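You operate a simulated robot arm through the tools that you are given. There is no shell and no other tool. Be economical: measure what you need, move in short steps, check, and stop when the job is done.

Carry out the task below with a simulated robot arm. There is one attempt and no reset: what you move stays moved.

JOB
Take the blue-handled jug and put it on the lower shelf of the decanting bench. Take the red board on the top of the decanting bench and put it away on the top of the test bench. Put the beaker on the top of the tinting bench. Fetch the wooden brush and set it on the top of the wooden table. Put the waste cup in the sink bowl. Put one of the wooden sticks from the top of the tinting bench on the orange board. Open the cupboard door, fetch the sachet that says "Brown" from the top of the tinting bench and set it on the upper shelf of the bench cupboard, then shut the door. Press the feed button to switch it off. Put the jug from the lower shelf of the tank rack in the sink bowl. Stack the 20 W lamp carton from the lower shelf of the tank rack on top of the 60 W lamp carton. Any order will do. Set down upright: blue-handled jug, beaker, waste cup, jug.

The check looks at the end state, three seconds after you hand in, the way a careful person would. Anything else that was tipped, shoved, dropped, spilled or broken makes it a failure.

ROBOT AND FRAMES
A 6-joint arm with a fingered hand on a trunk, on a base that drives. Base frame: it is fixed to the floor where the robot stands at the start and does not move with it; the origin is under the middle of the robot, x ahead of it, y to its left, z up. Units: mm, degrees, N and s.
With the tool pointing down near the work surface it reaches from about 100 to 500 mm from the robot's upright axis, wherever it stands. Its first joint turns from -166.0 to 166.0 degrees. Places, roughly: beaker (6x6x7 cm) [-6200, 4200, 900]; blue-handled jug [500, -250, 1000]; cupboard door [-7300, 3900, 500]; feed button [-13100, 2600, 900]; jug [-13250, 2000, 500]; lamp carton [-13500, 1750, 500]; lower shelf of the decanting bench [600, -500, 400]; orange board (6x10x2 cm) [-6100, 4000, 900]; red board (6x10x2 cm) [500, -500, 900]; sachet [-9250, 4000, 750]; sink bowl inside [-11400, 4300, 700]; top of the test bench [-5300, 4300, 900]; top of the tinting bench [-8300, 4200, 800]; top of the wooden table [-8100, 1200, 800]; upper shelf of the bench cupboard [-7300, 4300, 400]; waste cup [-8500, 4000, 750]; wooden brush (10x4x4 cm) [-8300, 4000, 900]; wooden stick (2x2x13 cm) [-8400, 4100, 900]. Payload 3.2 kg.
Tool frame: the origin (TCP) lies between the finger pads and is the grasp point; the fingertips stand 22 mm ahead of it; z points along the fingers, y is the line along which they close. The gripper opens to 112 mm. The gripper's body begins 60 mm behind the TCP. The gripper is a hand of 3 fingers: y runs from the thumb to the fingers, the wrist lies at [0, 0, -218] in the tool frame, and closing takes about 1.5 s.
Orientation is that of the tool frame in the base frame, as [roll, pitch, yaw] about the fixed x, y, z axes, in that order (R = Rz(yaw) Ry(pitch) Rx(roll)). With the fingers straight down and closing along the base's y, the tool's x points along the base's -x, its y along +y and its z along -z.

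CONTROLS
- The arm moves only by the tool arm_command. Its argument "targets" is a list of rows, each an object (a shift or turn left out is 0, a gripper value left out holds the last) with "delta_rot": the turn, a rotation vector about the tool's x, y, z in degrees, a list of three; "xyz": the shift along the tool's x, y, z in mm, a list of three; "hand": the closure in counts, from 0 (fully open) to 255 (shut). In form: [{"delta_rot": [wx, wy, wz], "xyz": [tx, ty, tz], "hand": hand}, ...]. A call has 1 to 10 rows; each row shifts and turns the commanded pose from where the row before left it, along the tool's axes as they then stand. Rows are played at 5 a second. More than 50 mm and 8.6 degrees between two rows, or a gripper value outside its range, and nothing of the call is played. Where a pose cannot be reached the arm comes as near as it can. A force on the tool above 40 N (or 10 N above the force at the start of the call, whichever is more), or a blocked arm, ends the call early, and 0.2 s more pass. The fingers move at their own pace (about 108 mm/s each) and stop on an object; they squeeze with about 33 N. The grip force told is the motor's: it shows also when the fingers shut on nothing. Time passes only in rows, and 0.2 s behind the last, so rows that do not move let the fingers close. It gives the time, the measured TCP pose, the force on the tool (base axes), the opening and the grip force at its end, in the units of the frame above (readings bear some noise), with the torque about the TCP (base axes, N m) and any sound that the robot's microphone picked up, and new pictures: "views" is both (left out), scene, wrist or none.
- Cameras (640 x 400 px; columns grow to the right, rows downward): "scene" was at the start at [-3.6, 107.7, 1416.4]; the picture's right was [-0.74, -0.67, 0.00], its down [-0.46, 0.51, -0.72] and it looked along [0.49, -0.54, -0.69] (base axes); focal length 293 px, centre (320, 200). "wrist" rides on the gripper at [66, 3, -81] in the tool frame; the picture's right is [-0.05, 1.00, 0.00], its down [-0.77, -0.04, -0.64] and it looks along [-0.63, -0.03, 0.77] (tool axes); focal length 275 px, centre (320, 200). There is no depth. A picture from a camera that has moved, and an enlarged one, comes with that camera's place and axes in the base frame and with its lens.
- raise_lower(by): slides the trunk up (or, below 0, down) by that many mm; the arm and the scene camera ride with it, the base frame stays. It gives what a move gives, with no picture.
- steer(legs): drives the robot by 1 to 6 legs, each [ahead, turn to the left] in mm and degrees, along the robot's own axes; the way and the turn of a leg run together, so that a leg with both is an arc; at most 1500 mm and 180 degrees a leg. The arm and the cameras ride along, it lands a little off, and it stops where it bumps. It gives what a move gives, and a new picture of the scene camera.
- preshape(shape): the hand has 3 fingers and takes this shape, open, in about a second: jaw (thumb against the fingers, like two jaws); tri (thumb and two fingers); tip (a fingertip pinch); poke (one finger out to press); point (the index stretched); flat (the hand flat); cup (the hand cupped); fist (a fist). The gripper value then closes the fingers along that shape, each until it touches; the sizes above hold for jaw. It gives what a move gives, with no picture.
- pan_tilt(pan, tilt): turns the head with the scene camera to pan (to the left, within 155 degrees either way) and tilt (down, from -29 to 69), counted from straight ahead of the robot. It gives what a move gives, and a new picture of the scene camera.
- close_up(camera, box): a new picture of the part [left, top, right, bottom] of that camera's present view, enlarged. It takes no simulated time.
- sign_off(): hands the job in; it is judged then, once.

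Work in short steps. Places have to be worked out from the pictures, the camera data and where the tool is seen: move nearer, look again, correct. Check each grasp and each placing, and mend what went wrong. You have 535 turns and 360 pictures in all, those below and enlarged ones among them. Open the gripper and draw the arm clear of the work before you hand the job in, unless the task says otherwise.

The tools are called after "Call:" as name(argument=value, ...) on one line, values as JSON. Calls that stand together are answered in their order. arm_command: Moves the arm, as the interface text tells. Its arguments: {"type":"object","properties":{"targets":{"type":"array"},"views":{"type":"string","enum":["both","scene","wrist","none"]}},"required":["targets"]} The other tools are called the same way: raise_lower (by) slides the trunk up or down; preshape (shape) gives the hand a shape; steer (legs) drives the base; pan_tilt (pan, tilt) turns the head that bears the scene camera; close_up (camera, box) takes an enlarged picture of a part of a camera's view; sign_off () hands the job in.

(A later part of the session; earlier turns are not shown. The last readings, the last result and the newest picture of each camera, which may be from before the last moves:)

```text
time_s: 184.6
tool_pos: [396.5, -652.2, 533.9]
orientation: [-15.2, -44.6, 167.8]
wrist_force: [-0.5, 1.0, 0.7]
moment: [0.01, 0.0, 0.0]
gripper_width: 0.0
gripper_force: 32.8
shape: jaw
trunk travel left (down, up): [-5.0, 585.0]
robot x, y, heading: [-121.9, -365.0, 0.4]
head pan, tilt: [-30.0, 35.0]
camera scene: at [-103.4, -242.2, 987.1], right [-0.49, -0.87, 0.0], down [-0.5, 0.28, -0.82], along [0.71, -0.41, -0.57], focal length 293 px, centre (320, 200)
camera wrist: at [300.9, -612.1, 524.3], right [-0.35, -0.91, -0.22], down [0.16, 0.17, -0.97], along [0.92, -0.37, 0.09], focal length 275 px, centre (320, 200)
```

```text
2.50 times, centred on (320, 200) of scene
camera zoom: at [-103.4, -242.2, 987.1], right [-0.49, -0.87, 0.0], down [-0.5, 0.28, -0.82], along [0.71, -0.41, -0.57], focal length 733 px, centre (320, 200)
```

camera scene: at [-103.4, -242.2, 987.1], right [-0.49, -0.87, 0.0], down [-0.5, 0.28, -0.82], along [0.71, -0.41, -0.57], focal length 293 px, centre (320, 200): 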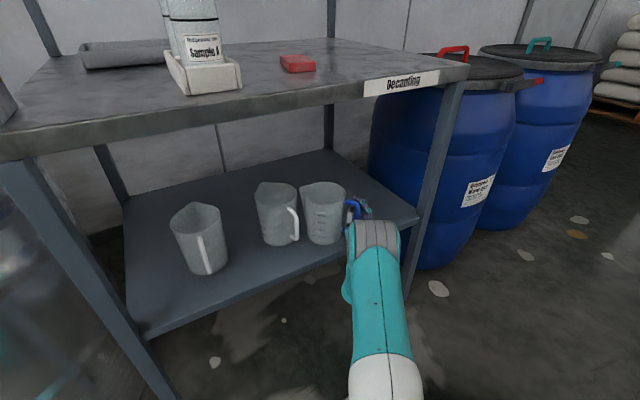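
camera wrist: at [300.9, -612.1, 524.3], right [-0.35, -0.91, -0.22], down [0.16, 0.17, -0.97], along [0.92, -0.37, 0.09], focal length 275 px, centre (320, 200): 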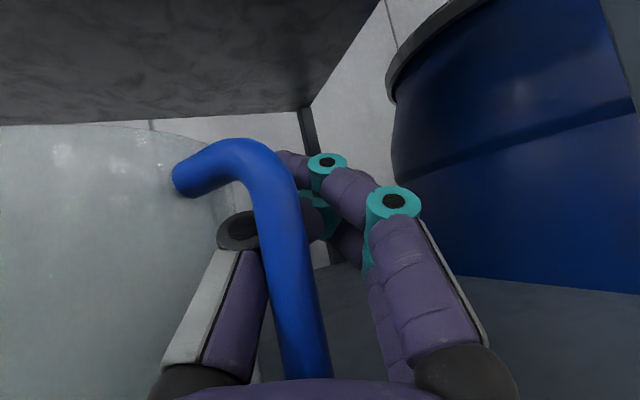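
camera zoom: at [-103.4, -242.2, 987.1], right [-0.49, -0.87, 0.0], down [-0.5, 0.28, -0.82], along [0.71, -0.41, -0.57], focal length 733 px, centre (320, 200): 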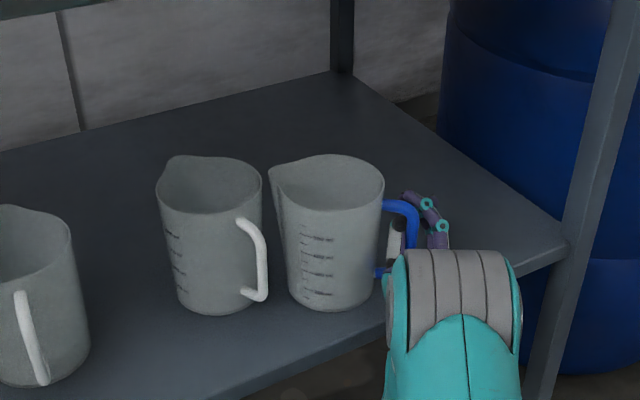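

The jug stands upright on the shelf, caged. I slide it gently right and deeper (away from the neighbouring jug), then back the robot the same amount to gain arm room.

Call:
arm_command(targets=[{"xyz": [-11.5, 8.4, 14]}, {"xyz": [-11.5, 8.4, 14]}, {"xyz": [-11.5, 8.4, 14]}, {}], views="none")

Call:
steer(legs=[[-45, 0]])

Call:
arm_command(targets=[{"xyz": [-8, -4, 7]}, {"xyz": [-8, -4, 7]}, {"xyz": [-8, -4, 7]}, {"xyz": [-8, -4, 7]}, {}], views="both")

```text
time_s: 185.2
tool_pos: [418.0, -680.2, 537.0]
orientation: [-15.6, -44.1, 168.1]
wrist_force: [-22.8, 10.1, 19.0]
moment: [2.22, 3.66, 0.64]
gripper_width: 0.1
gripper_force: 33.0
shape: jaw
trunk travel left (down, up): [-5.0, 585.0]
robot x, y, heading: [-120.7, -368.6, 0.2]
head pan, tilt: [-30.0, 35.0]
stopped in row 3: the force on the tool passed its limit at 81 N (the readings are from after the stop); the commanded pose is now the measured one
```

```text
time_s: 186.1
tool_pos: [374.0, -680.4, 533.8]
orientation: [-15.5, -44.4, 168.1]
wrist_force: [-0.3, 0.4, 0.2]
moment: [0.0, 0.04, 0.01]
gripper_width: 0.1
gripper_force: 33.1
shape: jaw
trunk travel left (down, up): [-5.0, 585.0]
robot x, y, heading: [-163.5, -369.7, 0.1]
head pan, tilt: [-30.0, 35.0]
camera scene: at [-149.0, -242.5, 987.1], right [-0.5, -0.87, 0.0], down [-0.5, 0.28, -0.82], along [0.71, -0.41, -0.57], focal length 293 px, centre (320, 200)
```

scene: 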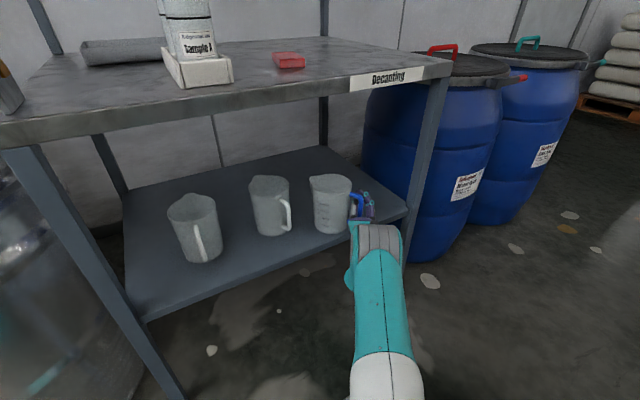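

```text
time_s: 187.3
tool_pos: [416.6, -684.5, 535.2]
orientation: [-15.7, -44.2, 168.1]
wrist_force: [-17.3, 9.0, 13.4]
moment: [1.73, 2.69, 0.39]
gripper_width: 0.0
gripper_force: 32.9
shape: jaw
trunk travel left (down, up): [-5.0, 585.0]
robot x, y, heading: [-163.8, -366.8, -0.0]
head pan, tilt: [-30.0, 35.0]
stopped in row 5: the force on the tool passed its limit at 42 N (the readings are from after the stop); the commanded pose is now the measured one
camera scene: at [-151.4, -241.7, 987.3], right [-0.5, -0.87, 0.0], down [-0.5, 0.28, -0.82], along [0.71, -0.41, -0.57], focal length 293 px, centre (320, 200)
camera wrist: at [320.5, -643.5, 525.9], right [-0.35, -0.91, -0.23], down [0.17, 0.17, -0.97], along [0.92, -0.38, 0.1], focal length 275 px, centre (320, 200)
```

scene: 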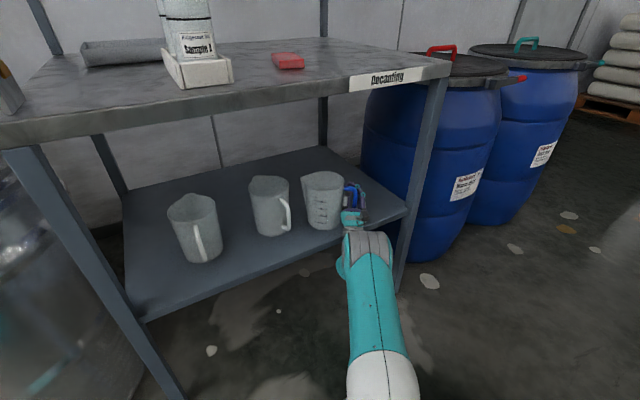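
wrist: 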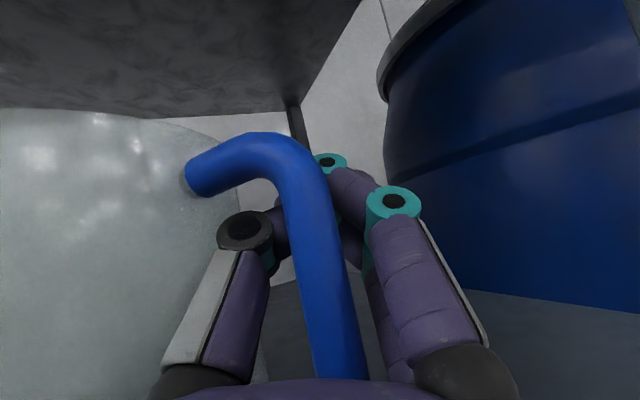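

Robot is now further back. I open just enough (≈30 mm) and retract quickly along the tool axis.

Call:
arm_command(targets=[{"xyz": [3, 2, -3], "hand": 185}, {}, {}, {"xyz": [0, 0, -45]}, {"xyz": [0, 0, -30]}, {}], views="both")

```text
time_s: 188.7
tool_pos: [366.0, -653.2, 482.3]
orientation: [-15.7, -44.4, 168.1]
wrist_force: [1.3, -1.0, 0.4]
moment: [-0.03, 0.01, 0.01]
gripper_width: 30.6
gripper_force: 0.0
shape: jaw
trunk travel left (down, up): [-5.0, 585.0]
robot x, y, heading: [-166.4, -367.4, 0.1]
head pan, tilt: [-30.0, 35.0]
camera scene: at [-149.4, -242.5, 987.1], right [-0.5, -0.87, 0.0], down [-0.5, 0.28, -0.82], along [0.71, -0.41, -0.57], focal length 293 px, centre (320, 200)
camera wrist: at [271.0, -613.0, 472.5], right [-0.35, -0.91, -0.23], down [0.17, 0.18, -0.97], along [0.92, -0.38, 0.09], focal length 275 px, centre (320, 200)
```

scene: 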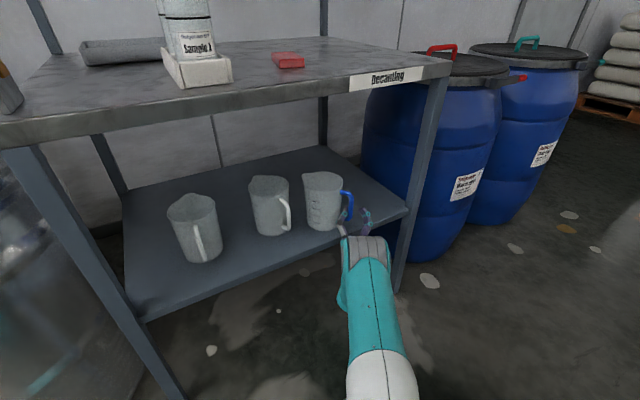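
wrist: 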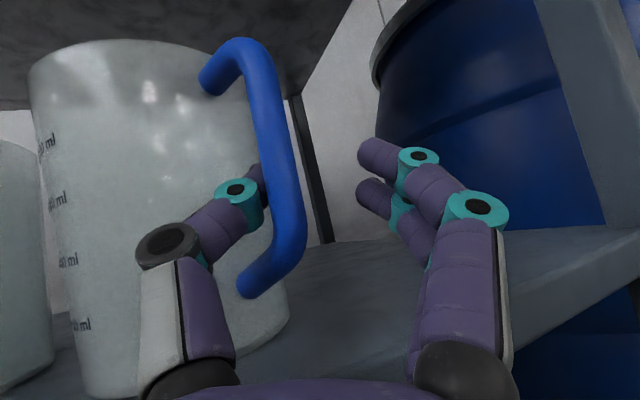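

Nearly free and the jug stands. Another 45 mm back.

Call:
arm_command(targets=[{"xyz": [0, 0, -35]}, {"xyz": [0, 0, -15]}, {}], views="wrist")

```text
time_s: 189.5
tool_pos: [369.7, -654.0, 459.1]
orientation: [-15.7, -44.4, 168.2]
wrist_force: [-1.0, -0.1, 1.8]
moment: [0.04, -0.02, 0.03]
gripper_width: 30.8
gripper_force: 0.2
shape: jaw
out of reach, approached as far as the arm can: row 1, 2
trunk travel left (down, up): [-5.0, 585.0]
robot x, y, heading: [-167.3, -364.3, 0.3]
head pan, tilt: [-30.0, 35.0]
camera wrist: at [274.3, -613.8, 450.3], right [-0.35, -0.91, -0.23], down [0.17, 0.18, -0.97], along [0.92, -0.38, 0.09], focal length 275 px, centre (320, 200)
```

wrist: 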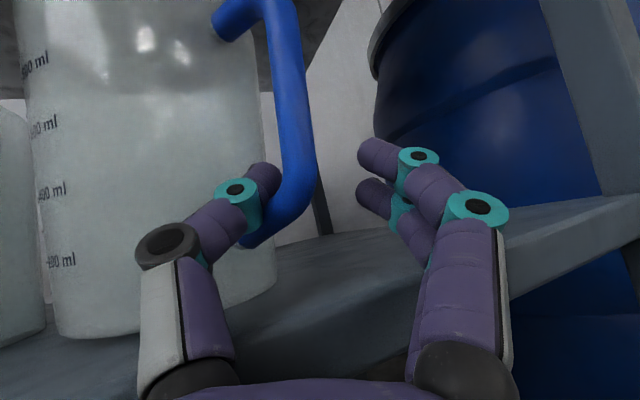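

Call:
arm_command(targets=[{"xyz": [14, -3.7, 13.7]}], views="none")

Call:
steer(legs=[[-49, 1.7]])

Call:
arm_command(targets=[{}], views="wrist")

```text
time_s: 189.9
tool_pos: [370.7, -654.4, 479.5]
orientation: [-15.7, -44.4, 168.2]
wrist_force: [0.4, -0.1, -0.2]
moment: [0.0, 0.0, -0.03]
gripper_width: 30.8
gripper_force: 0.1
shape: jaw
trunk travel left (down, up): [-5.0, 585.0]
robot x, y, heading: [-164.2, -368.2, 0.3]
head pan, tilt: [-30.0, 35.0]
```

```text
time_s: 190.8
tool_pos: [329.7, -639.8, 478.2]
orientation: [-15.7, -44.4, 169.8]
wrist_force: [-0.2, 0.2, -0.1]
moment: [0.0, -0.01, 0.01]
gripper_width: 30.5
gripper_force: 0.1
shape: jaw
trunk travel left (down, up): [-5.0, 585.0]
robot x, y, heading: [-217.4, -368.6, 1.8]
head pan, tilt: [-30.0, 35.0]
camera scene: at [-201.7, -243.0, 987.1], right [-0.47, -0.88, 0.0], down [-0.51, 0.27, -0.82], along [0.72, -0.39, -0.57], focal length 293 px, centre (320, 200)
```

scene: 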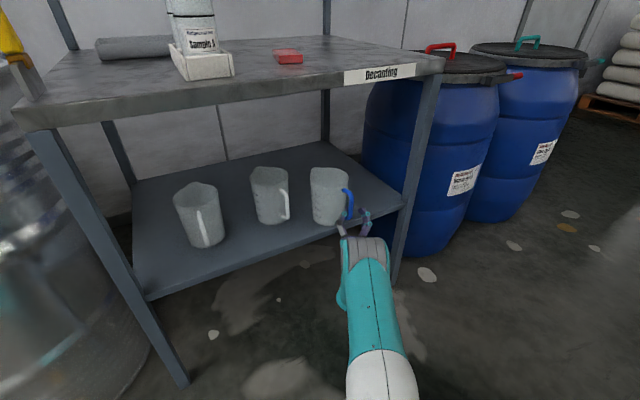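

```text
time_s: 191.2
tool_pos: [330.1, -639.5, 480.3]
orientation: [-15.7, -44.4, 169.9]
wrist_force: [-0.4, 0.8, 0.4]
moment: [0.03, 0.01, 0.05]
gripper_width: 30.5
gripper_force: 0.0
shape: jaw
trunk travel left (down, up): [-5.0, 585.0]
robot x, y, heading: [-212.0, -369.8, 1.9]
head pan, tilt: [-30.0, 35.0]
camera wrist: at [232.7, -602.4, 469.8], right [-0.32, -0.92, -0.23], down [0.16, 0.18, -0.97], along [0.93, -0.35, 0.09], focal length 275 px, centre (320, 200)
```

wrist: 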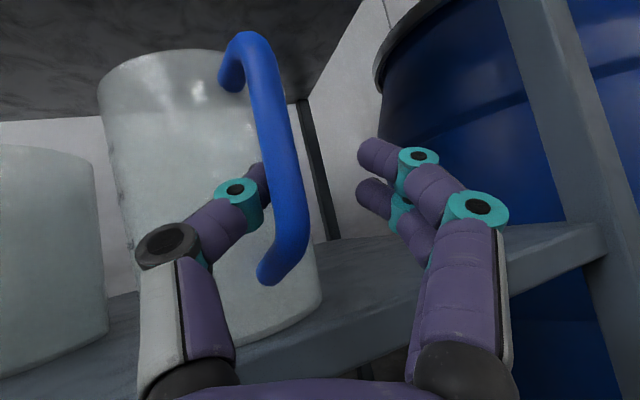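

The jug has been drawn towards the front edge, so no more slow pulling. The fast arm retraction left it standing before; I use one fast 48 mm retraction now.

Call:
arm_command(targets=[{"xyz": [0, 0, -49]}, {}], views="both")

```text
time_s: 191.8
tool_pos: [330.2, -637.7, 465.3]
orientation: [-15.7, -44.6, 169.8]
wrist_force: [0.0, -0.4, -0.1]
moment: [-0.03, 0.01, 0.01]
gripper_width: 30.5
gripper_force: 0.1
shape: jaw
out of reach, approached as far as the arm can: row 1
trunk travel left (down, up): [-5.0, 585.0]
robot x, y, heading: [-214.0, -363.6, 1.8]
head pan, tilt: [-30.0, 35.0]
camera scene: at [-201.7, -243.0, 987.1], right [-0.47, -0.88, 0.0], down [-0.51, 0.27, -0.82], along [0.72, -0.39, -0.57], focal length 293 px, centre (320, 200)
camera wrist: at [232.4, -600.5, 456.8], right [-0.32, -0.92, -0.23], down [0.16, 0.18, -0.97], along [0.93, -0.35, 0.09], focal length 275 px, centre (320, 200)
```

scene: 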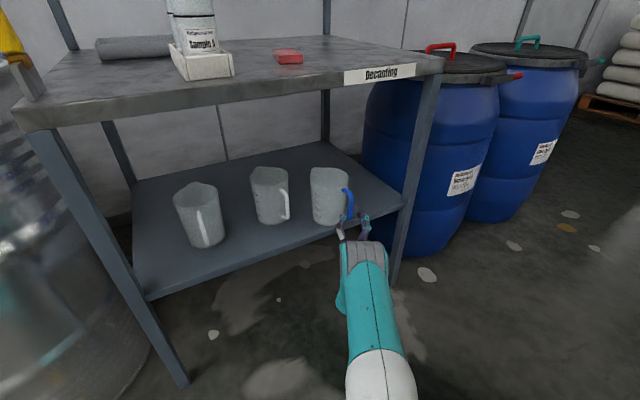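
wrist: 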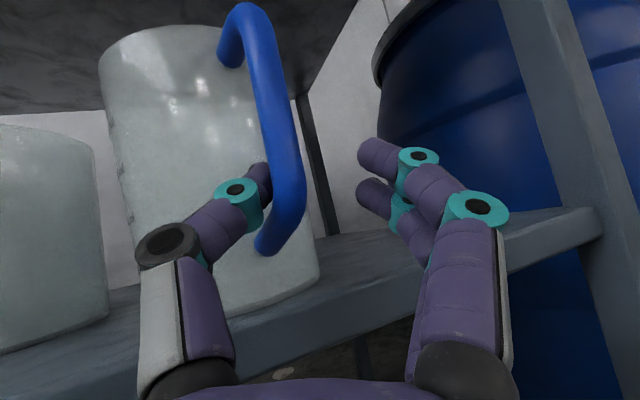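

At this low height the arm cannot retract; I go up 55 mm within the loop and then do a fast horizontal retraction.

Call:
arm_command(targets=[{"xyz": [13, -3.4, 12.6]}, {"xyz": [13, -3.4, 12.6]}, {"xyz": [11, -3, 10.7]}, {}], views="wrist")

```text
time_s: 192.8
tool_pos: [329.9, -637.4, 519.0]
orientation: [-15.7, -44.5, 169.7]
wrist_force: [-0.2, -0.2, -0.5]
moment: [0.01, 0.0, -0.01]
gripper_width: 30.8
gripper_force: 0.1
shape: jaw
trunk travel left (down, up): [-5.0, 585.0]
robot x, y, heading: [-218.0, -367.3, 1.9]
head pan, tilt: [-30.0, 35.0]
camera wrist: at [231.7, -600.9, 508.8], right [-0.32, -0.92, -0.23], down [0.16, 0.18, -0.97], along [0.93, -0.35, 0.09], focal length 275 px, centre (320, 200)
```

wrist: 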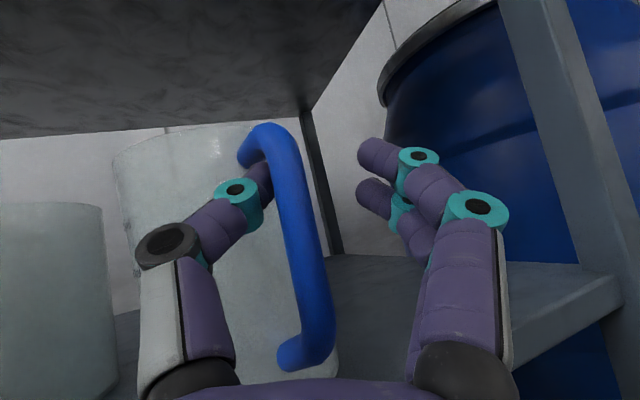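

Call:
arm_command(targets=[{"xyz": [31.5, -3, -32]}, {}], views="both")

```text
time_s: 193.4
tool_pos: [317.2, -632.8, 520.4]
orientation: [-15.8, -44.5, 169.8]
wrist_force: [-0.4, -0.8, 0.3]
moment: [0.0, 0.03, 0.03]
gripper_width: 31.0
gripper_force: 0.1
shape: jaw
out of reach, approached as far as the arm can: row 1
trunk travel left (down, up): [-5.0, 585.0]
robot x, y, heading: [-214.8, -368.4, 2.0]
head pan, tilt: [-30.0, 35.0]
camera scene: at [-201.7, -243.0, 987.1], right [-0.47, -0.88, 0.0], down [-0.51, 0.27, -0.82], along [0.72, -0.39, -0.57], focal length 293 px, centre (320, 200)
camera wrist: at [220.3, -596.7, 511.7], right [-0.32, -0.92, -0.23], down [0.16, 0.18, -0.97], along [0.93, -0.35, 0.09], focal length 275 px, centre (320, 200)
```

scene: 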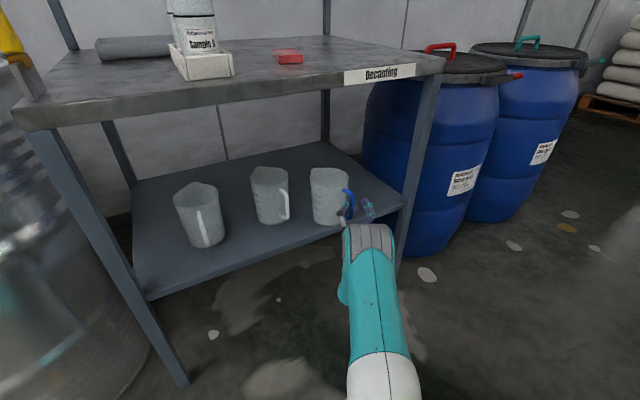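
wrist: 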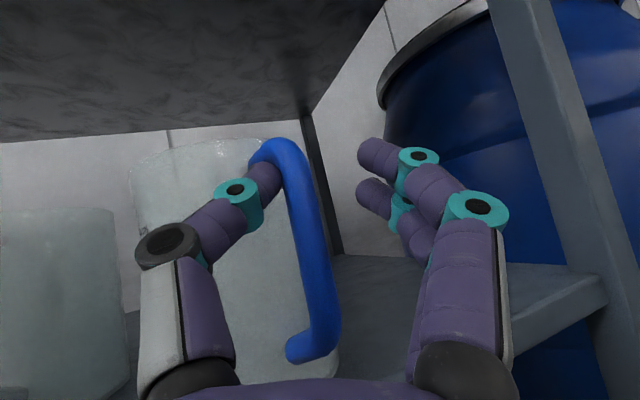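

Call:
arm_command(targets=[{"hand": 140}, {}, {"hand": 80}, {}, {}], views="wrist")

```text
time_s: 194.6
tool_pos: [317.5, -633.7, 521.4]
orientation: [-15.6, -44.5, 169.8]
wrist_force: [0.4, 0.1, -0.1]
moment: [0.01, -0.02, 0.04]
gripper_width: 76.4
gripper_force: 0.0
shape: jaw
trunk travel left (down, up): [-5.0, 585.0]
robot x, y, heading: [-213.3, -368.5, 2.0]
head pan, tilt: [-30.0, 35.0]
camera wrist: at [220.4, -596.7, 511.6], right [-0.32, -0.92, -0.23], down [0.16, 0.18, -0.97], along [0.93, -0.35, 0.09], focal length 275 px, centre (320, 200)
```

wrist: 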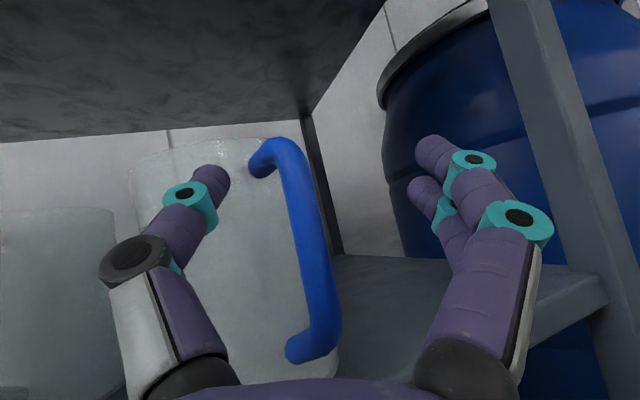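

The thumb is free. I back away.

Call:
steer(legs=[[-70, 2.0], [-250, 0]])

Call:
close_up(camera="scene", box=[160, 80, 440, 280])

```text
time_s: 197.0
tool_pos: [10.7, -634.4, 521.2]
orientation: [-15.7, -44.5, 171.7]
wrist_force: [0.1, -0.1, -0.6]
moment: [0.01, -0.03, 0.01]
gripper_width: 76.3
gripper_force: 0.1
shape: jaw
trunk travel left (down, up): [-5.0, 585.0]
robot x, y, heading: [-526.6, -388.1, 4.0]
head pan, tilt: [-30.0, 35.0]
camera scene: at [-521.2, -262.8, 987.1], right [-0.44, -0.9, 0.0], down [-0.52, 0.25, -0.82], along [0.74, -0.36, -0.57], focal length 293 px, centre (320, 200)
```

scene: 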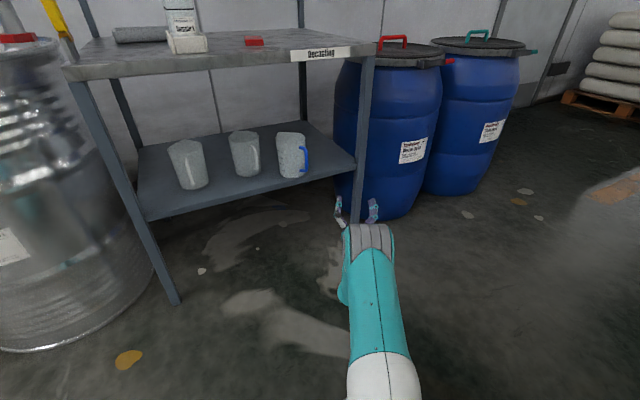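

```text
2.00 times, centred on (300, 180) of scene
camera zoom: at [-521.2, -262.8, 987.1], right [-0.44, -0.9, 0.0], down [-0.52, 0.25, -0.82], along [0.74, -0.36, -0.57], focal length 586 px, centre (360, 240)
```

zoom: 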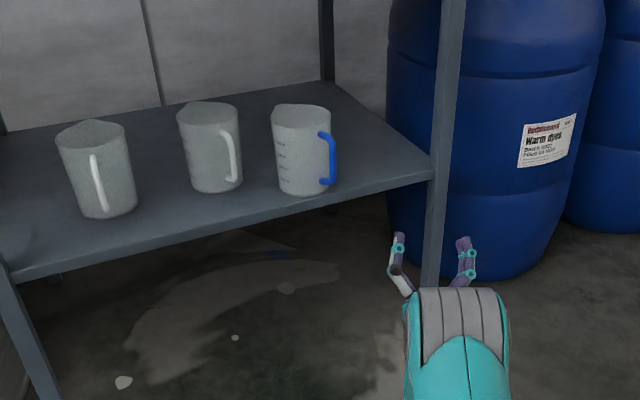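

Jug task done: it stands upright on the shelf. Now I raise the trunk and bring the hand back to tool-down for the red board and the tray.

Call:
raise_lower(by=500)

Call:
arm_command(targets=[{"delta_rot": [0, -8.5, 0]}, {"delta_rot": [0, -8.5, 0]}, {"delta_rot": [0, -8.5, 0]}, {"delta_rot": [0, -8.5, 0]}, {"delta_rot": [0, -8.5, 0]}, {"delta_rot": [0, -8.5, 0]}, {"delta_rot": [0, -8.5, 0]}, {"delta_rot": [0, -8.5, 0]}, {"delta_rot": [0, -8.5, 0]}], views="none")

Call:
arm_command(targets=[{"delta_rot": [0, -8.5, 0]}, {"delta_rot": [0, -8.5, 0]}, {"delta_rot": [0, -8.5, 0]}, {"delta_rot": [0, -8.5, 0]}, {"delta_rot": [0, -8.5, 0]}, {"delta_rot": [0, -8.5, 0]}], views="none")

```text
refused: 500 is not a number from -400 to 400
```

```text
time_s: 199.0
tool_pos: [11.5, -635.6, 520.3]
orientation: [-160.0, -56.3, -36.1]
wrist_force: [0.0, 0.8, 0.2]
moment: [0.05, 0.01, 0.0]
gripper_width: 76.6
gripper_force: 0.0
shape: jaw
trunk travel left (down, up): [-5.0, 585.0]
robot x, y, heading: [-533.9, -386.0, 4.0]
head pan, tilt: [-30.0, 35.0]
```

```text
time_s: 200.4
tool_pos: [8.6, -631.2, 518.3]
orientation: [-169.0, -6.7, -20.6]
wrist_force: [0.8, -0.3, 0.7]
moment: [0.0, 0.0, 0.02]
gripper_width: 76.4
gripper_force: 0.1
shape: jaw
out of reach, approached as far as the arm can: row 6
trunk travel left (down, up): [-5.0, 585.0]
robot x, y, heading: [-530.3, -391.5, 3.8]
head pan, tilt: [-30.0, 35.0]
```

Call:
raise_lower(by=400)

Call:
raise_lower(by=140)

Call:
arm_command(targets=[{"xyz": [-45, 0, 0]}, {"xyz": [-45, 0, 0]}, {"delta_rot": [-7, 0, 0]}, {"delta_rot": [-4, -6.5, 0]}, {"delta_rot": [0, 0, -8]}, {"delta_rot": [0, 0, -8]}, {"delta_rot": [0, 0, -4.6], "hand": 0}], views="none")

Call:
pan_tilt(pan=-10, tilt=35)

```text
time_s: 204.2
tool_pos: [8.1, -630.4, 918.2]
orientation: [-168.8, -6.8, -20.7]
wrist_force: [0.1, 0.1, 0.4]
moment: [-0.01, 0.0, 0.01]
gripper_width: 76.6
gripper_force: 0.0
shape: jaw
trunk travel left (down, up): [-405.0, 185.0]
robot x, y, heading: [-529.3, -387.1, 3.8]
head pan, tilt: [-30.0, 35.0]
```

```text
time_s: 205.9
tool_pos: [7.4, -631.0, 1059.7]
orientation: [-168.7, -6.7, -20.7]
wrist_force: [0.8, -0.6, -0.3]
moment: [0.01, 0.01, -0.02]
gripper_width: 76.6
gripper_force: 0.0
shape: jaw
trunk travel left (down, up): [-545.0, 45.0]
robot x, y, heading: [-528.1, -386.2, 4.2]
head pan, tilt: [-30.0, 35.0]
```

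```text
time_s: 207.5
tool_pos: [-75.7, -599.3, 1048.0]
orientation: [-179.9, -0.4, 0.1]
wrist_force: [-0.3, 0.0, 0.5]
moment: [-0.01, 0.02, 0.01]
gripper_width: 111.9
gripper_force: 0.0
shape: jaw
trunk travel left (down, up): [-545.0, 45.0]
robot x, y, heading: [-530.3, -387.2, 3.7]
head pan, tilt: [-30.0, 35.0]
```

```text
time_s: 208.3
tool_pos: [-75.9, -599.2, 1048.6]
orientation: [-179.9, -0.5, 0.0]
wrist_force: [-0.4, -0.5, 1.1]
moment: [0.01, -0.02, -0.01]
gripper_width: 112.1
gripper_force: 0.1
shape: jaw
trunk travel left (down, up): [-545.0, 45.0]
robot x, y, heading: [-524.6, -389.0, 3.8]
head pan, tilt: [-10.0, 35.0]
camera scene: at [-512.7, -233.5, 1527.1], right [-0.11, -0.99, 0.0], down [-0.57, 0.06, -0.82], along [0.81, -0.09, -0.57], focal length 293 px, centre (320, 200)
```

scene: 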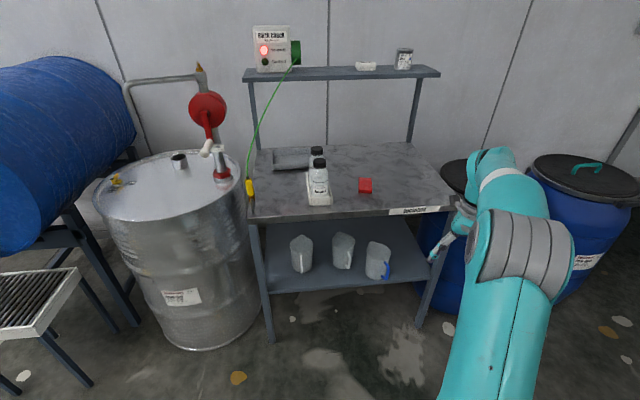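

A clear overview. I zoom on the bench top to locate the tray and the board.

Call:
close_up(camera="scene", box=[230, 130, 460, 230])

```text
2.78 times, centred on (345, 180) of scene
camera zoom: at [-512.7, -233.5, 1527.1], right [-0.11, -0.99, 0.0], down [-0.57, 0.06, -0.82], along [0.81, -0.09, -0.57], focal length 816 px, centre (250, 256)
```

zoom: 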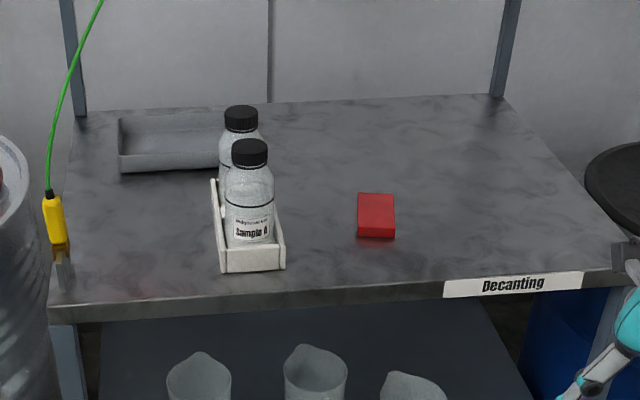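

The tray is about (+35, −23) mm off its first place; I'll pull it back before going on. I drive to face it as before (robot at y≈0).

Call:
steer(legs=[[0, 56], [450, 0], [0, -59.5], [150, 0]])

```text
time_s: 217.2
tool_pos: [289.4, -246.6, 1047.6]
orientation: [-179.9, -0.3, -4.7]
wrist_force: [0.2, 0.4, -0.6]
moment: [0.0, 0.0, 0.0]
gripper_width: 111.7
gripper_force: 0.0
shape: jaw
trunk travel left (down, up): [-545.0, 45.0]
robot x, y, heading: [-145.8, 2.7, -1.0]
head pan, tilt: [-10.0, 35.0]
camera scene: at [-114.4, 154.7, 1527.1], right [-0.19, -0.98, 0.0], down [-0.56, 0.11, -0.82], along [0.8, -0.16, -0.57], focal length 293 px, centre (320, 200)
```

scene: 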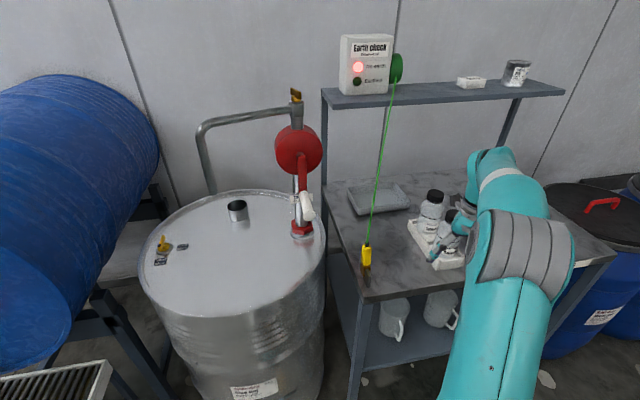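

Call:
arm_command(targets=[{"delta_rot": [0, 8.5, 0], "hand": 255}, {"delta_rot": [0, 8.5, 0]}, {"delta_rot": [0, 8.5, 0]}, {"delta_rot": [0, 8.5, 0]}, {"delta_rot": [0, 8.5, 0]}, {"delta_rot": [0, 8.5, 0]}, {"delta_rot": [0, 8.5, 0]}], views="none")

Call:
steer(legs=[[190, 1]])

Call:
arm_command(targets=[{"xyz": [25, 0, 41]}, {"xyz": [25, 0, 41]}, {"xyz": [25, 0, 41]}], views="wrist")

```text
time_s: 218.8
tool_pos: [289.9, -248.6, 1047.4]
orientation: [-179.7, -59.9, -5.1]
wrist_force: [1.1, 0.7, 0.8]
moment: [0.0, -0.01, -0.03]
gripper_width: 0.0
gripper_force: 32.5
shape: jaw
trunk travel left (down, up): [-545.0, 45.0]
robot x, y, heading: [-143.5, 3.8, -1.0]
head pan, tilt: [-10.0, 35.0]
```

```text
time_s: 220.3
tool_pos: [486.8, -242.9, 1047.4]
orientation: [-179.8, -60.0, -4.0]
wrist_force: [0.0, 0.2, 0.7]
moment: [0.0, 0.03, -0.01]
gripper_width: 0.0
gripper_force: 33.4
shape: jaw
trunk travel left (down, up): [-545.0, 45.0]
robot x, y, heading: [42.9, 1.3, 0.1]
head pan, tilt: [-10.0, 35.0]
camera scene: at [75.1, 153.3, 1527.1], right [-0.18, -0.98, 0.0], down [-0.57, 0.1, -0.82], along [0.81, -0.14, -0.57], focal length 293 px, centre (320, 200)
```

scene: 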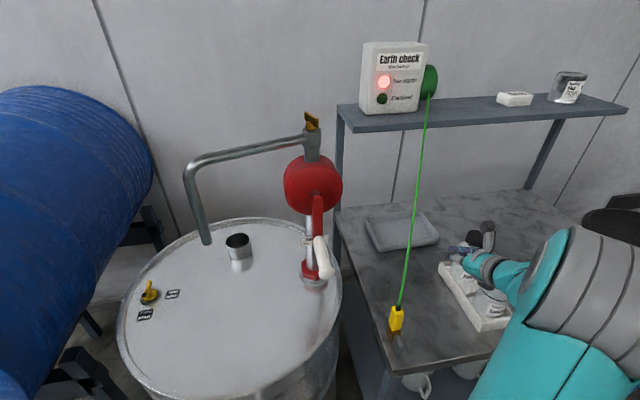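

```text
time_s: 221.1
tool_pos: [628.4, -253.3, 1051.0]
orientation: [-179.8, -59.9, -4.1]
wrist_force: [0.3, 0.8, 0.2]
moment: [-0.01, 0.02, 0.02]
gripper_width: 0.0
gripper_force: 32.8
shape: jaw
trunk travel left (down, up): [-545.0, 45.0]
robot x, y, heading: [45.2, 0.6, -0.2]
head pan, tilt: [-10.0, 35.0]
camera wrist: at [592.0, -253.8, 1148.4], right [-0.09, -0.99, -0.04], down [-0.93, 0.1, -0.35], along [0.35, 0.01, -0.94], focal length 275 px, centre (320, 200)
```

wrist: 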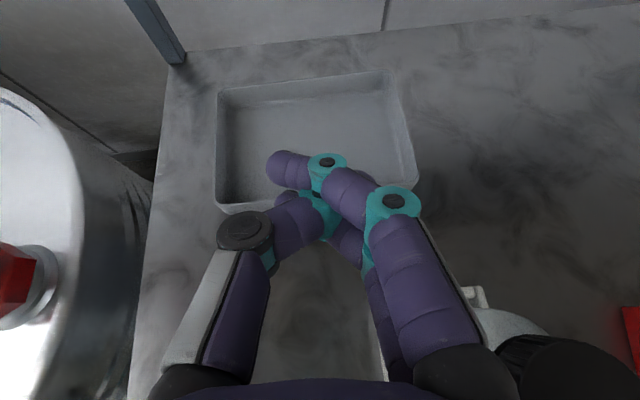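

I see the tray well (rim x≈698–849; it was ≈658 before). I steepen the hand to ~35° and reach in behind its near wall.

Call:
arm_command(targets=[{"delta_rot": [0, -8.5, 0]}, {"delta_rot": [0, -8.5, 0]}, {"delta_rot": [0, -8, 0]}, {"xyz": [41, 0, 28.7]}, {"xyz": [41, 0, 28.7]}], views="none")

```text
time_s: 222.3
tool_pos: [706.9, -253.0, 1044.1]
orientation: [-179.9, -34.8, -3.9]
wrist_force: [-0.1, 0.7, 0.2]
moment: [-0.01, 0.01, -0.01]
gripper_width: 0.0
gripper_force: 33.1
shape: jaw
out of reach, approached as far as the arm can: row 5
trunk travel left (down, up): [-545.0, 45.0]
robot x, y, heading: [46.7, 0.7, -0.2]
head pan, tilt: [-10.0, 35.0]
```

Call:
steer(legs=[[30, 0]])

Call:
raise_lower(by=-120)

Call:
arm_command(targets=[{}], views="wrist")

```text
time_s: 223.2
tool_pos: [739.0, -254.8, 1043.8]
orientation: [-179.9, -34.7, -4.0]
wrist_force: [0.6, 0.0, -0.2]
moment: [0.05, -0.02, -0.01]
gripper_width: 0.0
gripper_force: 33.1
shape: jaw
trunk travel left (down, up): [-545.0, 45.0]
robot x, y, heading: [77.4, -1.2, -0.3]
head pan, tilt: [-10.0, 35.0]
camera scene: at [105.5, 153.1, 1527.1], right [-0.18, -0.98, 0.0], down [-0.57, 0.1, -0.82], along [0.81, -0.14, -0.57], focal length 293 px, centre (320, 200)
```

scene: 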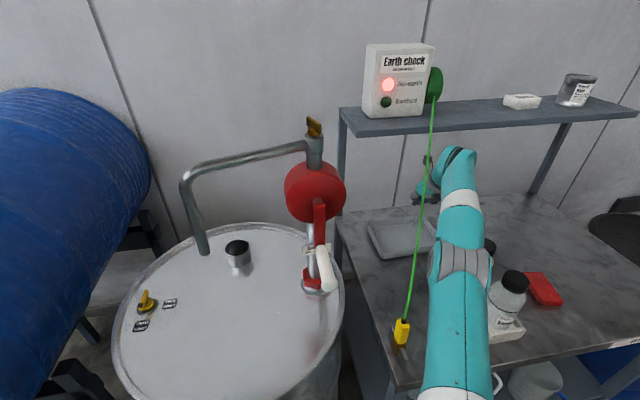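

```text
time_s: 224.7
tool_pos: [736.9, -252.9, 922.7]
orientation: [-179.9, -35.0, -4.0]
wrist_force: [0.7, 0.3, 0.3]
moment: [-0.02, 0.0, -0.03]
gripper_width: 0.0
gripper_force: 32.9
shape: jaw
trunk travel left (down, up): [-425.0, 165.0]
robot x, y, heading: [74.7, -2.8, -0.2]
head pan, tilt: [-10.0, 35.0]
```

```text
time_s: 225.1
tool_pos: [737.0, -254.2, 922.8]
orientation: [-180.0, -34.9, -4.0]
wrist_force: [0.4, -0.5, 0.3]
moment: [-0.01, -0.03, 0.0]
gripper_width: 0.1
gripper_force: 32.7
shape: jaw
trunk travel left (down, up): [-425.0, 165.0]
robot x, y, heading: [71.9, -5.4, -0.2]
head pan, tilt: [-10.0, 35.0]
camera wrist: at [746.3, -256.9, 1027.9], right [-0.11, -0.99, -0.03], down [-0.99, 0.1, 0.08], along [-0.08, 0.04, -1.0], focal length 275 px, centre (320, 200)
```

wrist: 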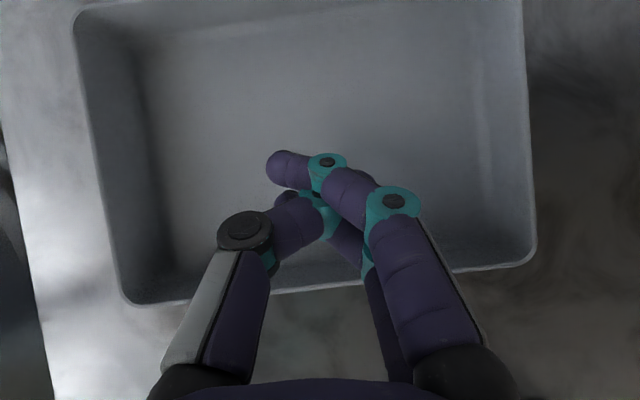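

Call:
arm_command(targets=[{"xyz": [-13, 0, 18.5]}, {"xyz": [-12, 0, 17.5]}, {"xyz": [-16.4, 0, -11.4]}, {"xyz": [-8.2, 0, -5.7]}, {}], views="wrist")

```text
time_s: 226.3
tool_pos: [707.3, -250.9, 882.1]
orientation: [-179.8, -35.0, -4.0]
wrist_force: [3.4, -0.5, 10.6]
moment: [0.11, 0.06, -0.03]
gripper_width: 0.1
gripper_force: 32.9
shape: jaw
trunk travel left (down, up): [-425.0, 165.0]
robot x, y, heading: [75.2, -3.7, -0.0]
head pan, tilt: [-10.0, 35.0]
camera wrist: at [716.0, -254.1, 985.6], right [-0.11, -0.99, -0.03], down [-0.99, 0.1, 0.08], along [-0.08, 0.04, -1.0], focal length 275 px, centre (320, 200)
```

wrist: 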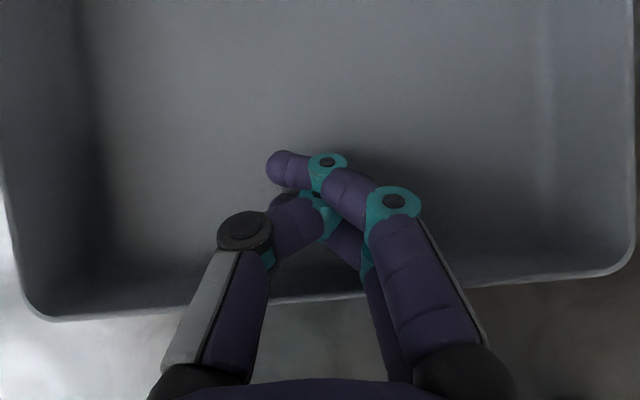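

The tray already follows (near wall now ≈676). I pull ~18 mm more with a touch to the left, then lift off.

Call:
arm_command(targets=[{"xyz": [-7.5, -4, -6]}, {"xyz": [-7.5, -4, -6]}, {}, {"xyz": [28, 0, -40]}], views="wrist")

```text
time_s: 227.3
tool_pos: [690.7, -240.6, 928.8]
orientation: [-179.8, -34.7, -3.9]
wrist_force: [0.0, -0.1, -0.3]
moment: [-0.01, -0.02, -0.01]
gripper_width: 0.0
gripper_force: 32.8
shape: jaw
trunk travel left (down, up): [-425.0, 165.0]
robot x, y, heading: [73.4, -1.2, -0.2]
head pan, tilt: [-10.0, 35.0]
camera wrist: at [699.0, -244.2, 1033.9], right [-0.11, -0.99, -0.03], down [-0.99, 0.1, 0.08], along [-0.08, 0.04, -1.0], focal length 275 px, centre (320, 200)
```

wrist: 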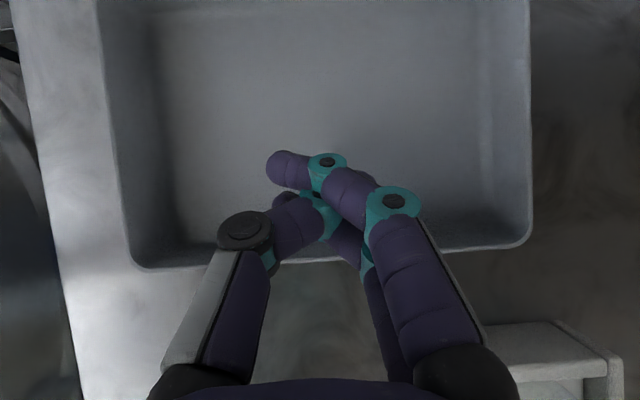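

The tray is back to x≈659, y≈-136…-344. Now the red board: I raise, turn the tool down and drive around to stand in front of it.

Call:
raise_lower(by=130)

Call:
steer(legs=[[-450, 0]])

Call:
arm_command(targets=[{"xyz": [-41, 0, -28]}, {"xyz": [-41, 0, -28]}, {"xyz": [-41, 0, -28]}, {"xyz": [-41, 0, -28]}, {"delta_rot": [0, -8.5, 0]}, {"delta_rot": [0, -8.5, 0]}, {"delta_rot": [0, -8.5, 0]}, {"delta_rot": [0, -8.5, 0]}, {"hand": 20}], views="none")

Call:
steer(legs=[[0, -45], [500, 0], [0, 45]])

```text
time_s: 228.8
tool_pos: [692.1, -240.7, 1061.3]
orientation: [-179.9, -34.9, -4.0]
wrist_force: [-0.5, 0.1, 0.0]
moment: [0.06, -0.01, -0.02]
gripper_width: 0.0
gripper_force: 33.1
shape: jaw
trunk travel left (down, up): [-555.0, 35.0]
robot x, y, heading: [75.1, -0.4, -0.1]
head pan, tilt: [-10.0, 35.0]
```

```text
time_s: 231.6
tool_pos: [236.1, -238.4, 1061.8]
orientation: [-179.8, -34.8, -3.6]
wrist_force: [-0.1, 0.3, -0.2]
moment: [-0.03, 0.0, 0.04]
gripper_width: 0.3
gripper_force: 32.7
shape: jaw
trunk travel left (down, up): [-555.0, 35.0]
robot x, y, heading: [-375.3, 1.6, 0.4]
head pan, tilt: [-10.0, 35.0]
camera scene: at [-351.2, 153.4, 1537.1], right [-0.17, -0.99, 0.0], down [-0.56, 0.1, -0.82], along [0.81, -0.14, -0.57], focal length 293 px, centre (320, 200)
```

scene: 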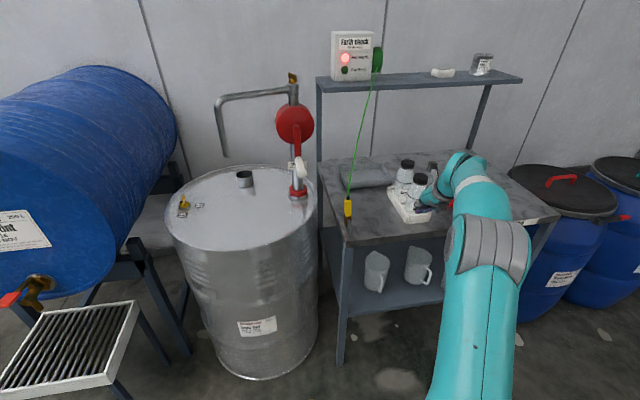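

```text
time_s: 233.6
tool_pos: [39.4, -225.9, 1059.5]
orientation: [-180.0, -0.8, -3.7]
wrist_force: [-0.1, -0.1, 0.1]
moment: [-0.02, 0.03, -0.01]
gripper_width: 103.1
gripper_force: 0.0
shape: jaw
trunk travel left (down, up): [-555.0, 35.0]
robot x, y, heading: [-379.5, 0.1, -0.1]
head pan, tilt: [-10.0, 35.0]
```

```text
time_s: 240.6
tool_pos: [405.8, -557.4, 1057.6]
orientation: [-179.9, -0.9, -1.8]
wrist_force: [0.7, -0.6, 0.6]
moment: [0.0, 0.0, 0.01]
gripper_width: 103.0
gripper_force: 0.0
shape: jaw
trunk travel left (down, up): [-555.0, 35.0]
robot x, y, heading: [-20.0, -348.1, 1.9]
head pan, tilt: [-10.0, 35.0]
camera scene: at [3.7, -190.9, 1537.1], right [-0.14, -0.99, 0.0], down [-0.57, 0.08, -0.82], along [0.81, -0.12, -0.57], focal length 293 px, centre (320, 200)
```

scene: 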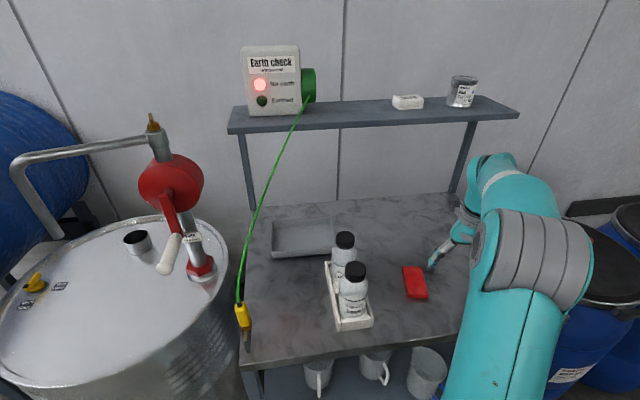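

Call:
steer(legs=[[92, 0]])

Call:
arm_command(targets=[{"xyz": [10, -8, 40]}, {"xyz": [0, 0, 40]}], views="wrist")

```text
time_s: 241.7
tool_pos: [497.0, -554.9, 1059.8]
orientation: [-179.9, -0.8, -1.9]
wrist_force: [-0.1, -0.3, 0.5]
moment: [-0.04, 0.01, 0.02]
gripper_width: 103.4
gripper_force: 0.0
shape: jaw
trunk travel left (down, up): [-555.0, 35.0]
robot x, y, heading: [74.0, -345.2, 1.8]
head pan, tilt: [-10.0, 35.0]
camera scene: at [96.5, -188.2, 1537.1], right [-0.14, -0.99, 0.0], down [-0.57, 0.08, -0.82], along [0.81, -0.12, -0.57], focal length 293 px, centre (320, 200)
```

scene: 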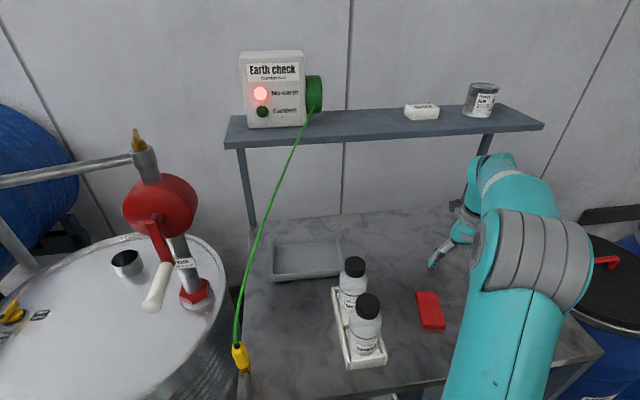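

```text
time_s: 242.3
tool_pos: [507.3, -546.4, 977.3]
orientation: [-179.9, -0.9, -1.8]
wrist_force: [0.6, 0.3, 0.9]
moment: [-0.04, -0.01, -0.03]
gripper_width: 103.2
gripper_force: 0.0
shape: jaw
trunk travel left (down, up): [-555.0, 35.0]
robot x, y, heading: [70.1, -340.3, 1.8]
head pan, tilt: [-10.0, 35.0]
camera wrist: at [571.6, -551.1, 1059.4], right [-0.08, -1.0, 0.0], down [-0.78, 0.06, 0.62], along [-0.62, 0.05, -0.78], focal length 275 px, centre (320, 200)
```

wrist: 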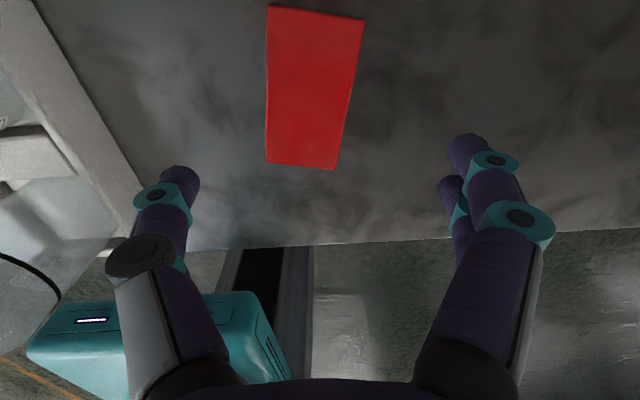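

The board's centre is (507, -536), long axis at about −11°. I align, descend and grip it across its 60 mm width.

Call:
arm_command(targets=[{"xyz": [0, -10, 0], "delta_rot": [0, 0, 4.6]}, {"delta_rot": [0, 0, 4.6]}, {"xyz": [0, 0, 45]}, {"xyz": [0, 0, 40]}, {"xyz": [0, 0, 14]}, {}], views="wrist")

```text
time_s: 243.7
tool_pos: [511.4, -536.8, 881.6]
orientation: [-179.8, -1.2, -11.1]
wrist_force: [2.8, 2.4, 16.9]
moment: [-0.5, 0.13, 0.09]
gripper_width: 102.8
gripper_force: 0.0
shape: jaw
trunk travel left (down, up): [-555.0, 35.0]
robot x, y, heading: [70.6, -345.8, 2.1]
head pan, tilt: [-10.0, 35.0]
camera wrist: at [574.3, -552.0, 962.3], right [-0.24, -0.97, 0.0], down [-0.76, 0.18, 0.62], along [-0.6, 0.15, -0.78], focal length 275 px, centre (320, 200)
```

wrist: 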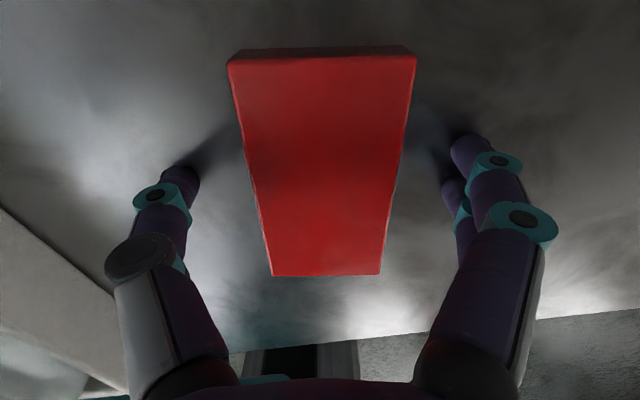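

Finger tips touch the bench. I raise 3 mm and close.

Call:
arm_command(targets=[{"xyz": [0, 0, -4]}, {"hand": 255}, {}, {}, {}, {}, {}, {}], views="wrist")

```text
time_s: 245.5
tool_pos: [510.9, -537.9, 883.5]
orientation: [-179.8, -0.8, -11.1]
wrist_force: [0.2, 0.6, -0.8]
moment: [0.0, 0.0, -0.01]
gripper_width: 48.2
gripper_force: 32.5
shape: jaw
trunk travel left (down, up): [-555.0, 35.0]
robot x, y, heading: [72.3, -342.4, 1.8]
head pan, tilt: [-10.0, 35.0]
camera wrist: at [574.6, -552.5, 964.8], right [-0.24, -0.97, -0.01], down [-0.76, 0.18, 0.62], along [-0.61, 0.15, -0.78], focal length 275 px, centre (320, 200)
```

wrist: 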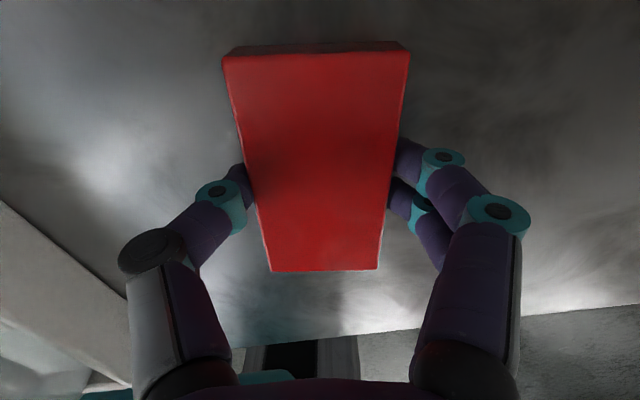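

Gripped. I lift and check.

Call:
arm_command(targets=[{"xyz": [0, 0, -20]}, {"xyz": [0, 0, -45]}, {"xyz": [0, 0, -45]}, {"xyz": [0, 0, -45]}], views="wrist")

```text
time_s: 246.5
tool_pos: [505.7, -536.2, 1038.0]
orientation: [-179.7, -0.7, -11.2]
wrist_force: [0.3, 0.4, -1.1]
moment: [0.01, -0.02, -0.01]
gripper_width: 48.1
gripper_force: 32.9
shape: jaw
trunk travel left (down, up): [-555.0, 35.0]
robot x, y, heading: [73.9, -343.2, 1.6]
head pan, tilt: [-10.0, 35.0]
camera wrist: at [568.6, -551.7, 1119.8], right [-0.24, -0.97, -0.01], down [-0.76, 0.18, 0.62], along [-0.61, 0.15, -0.78], focal length 275 px, centre (320, 200)
```

wrist: 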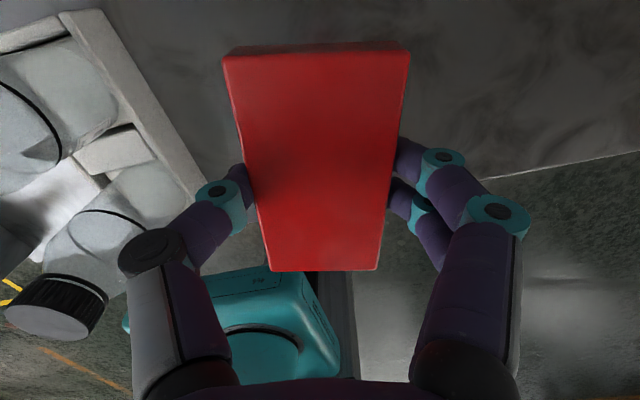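

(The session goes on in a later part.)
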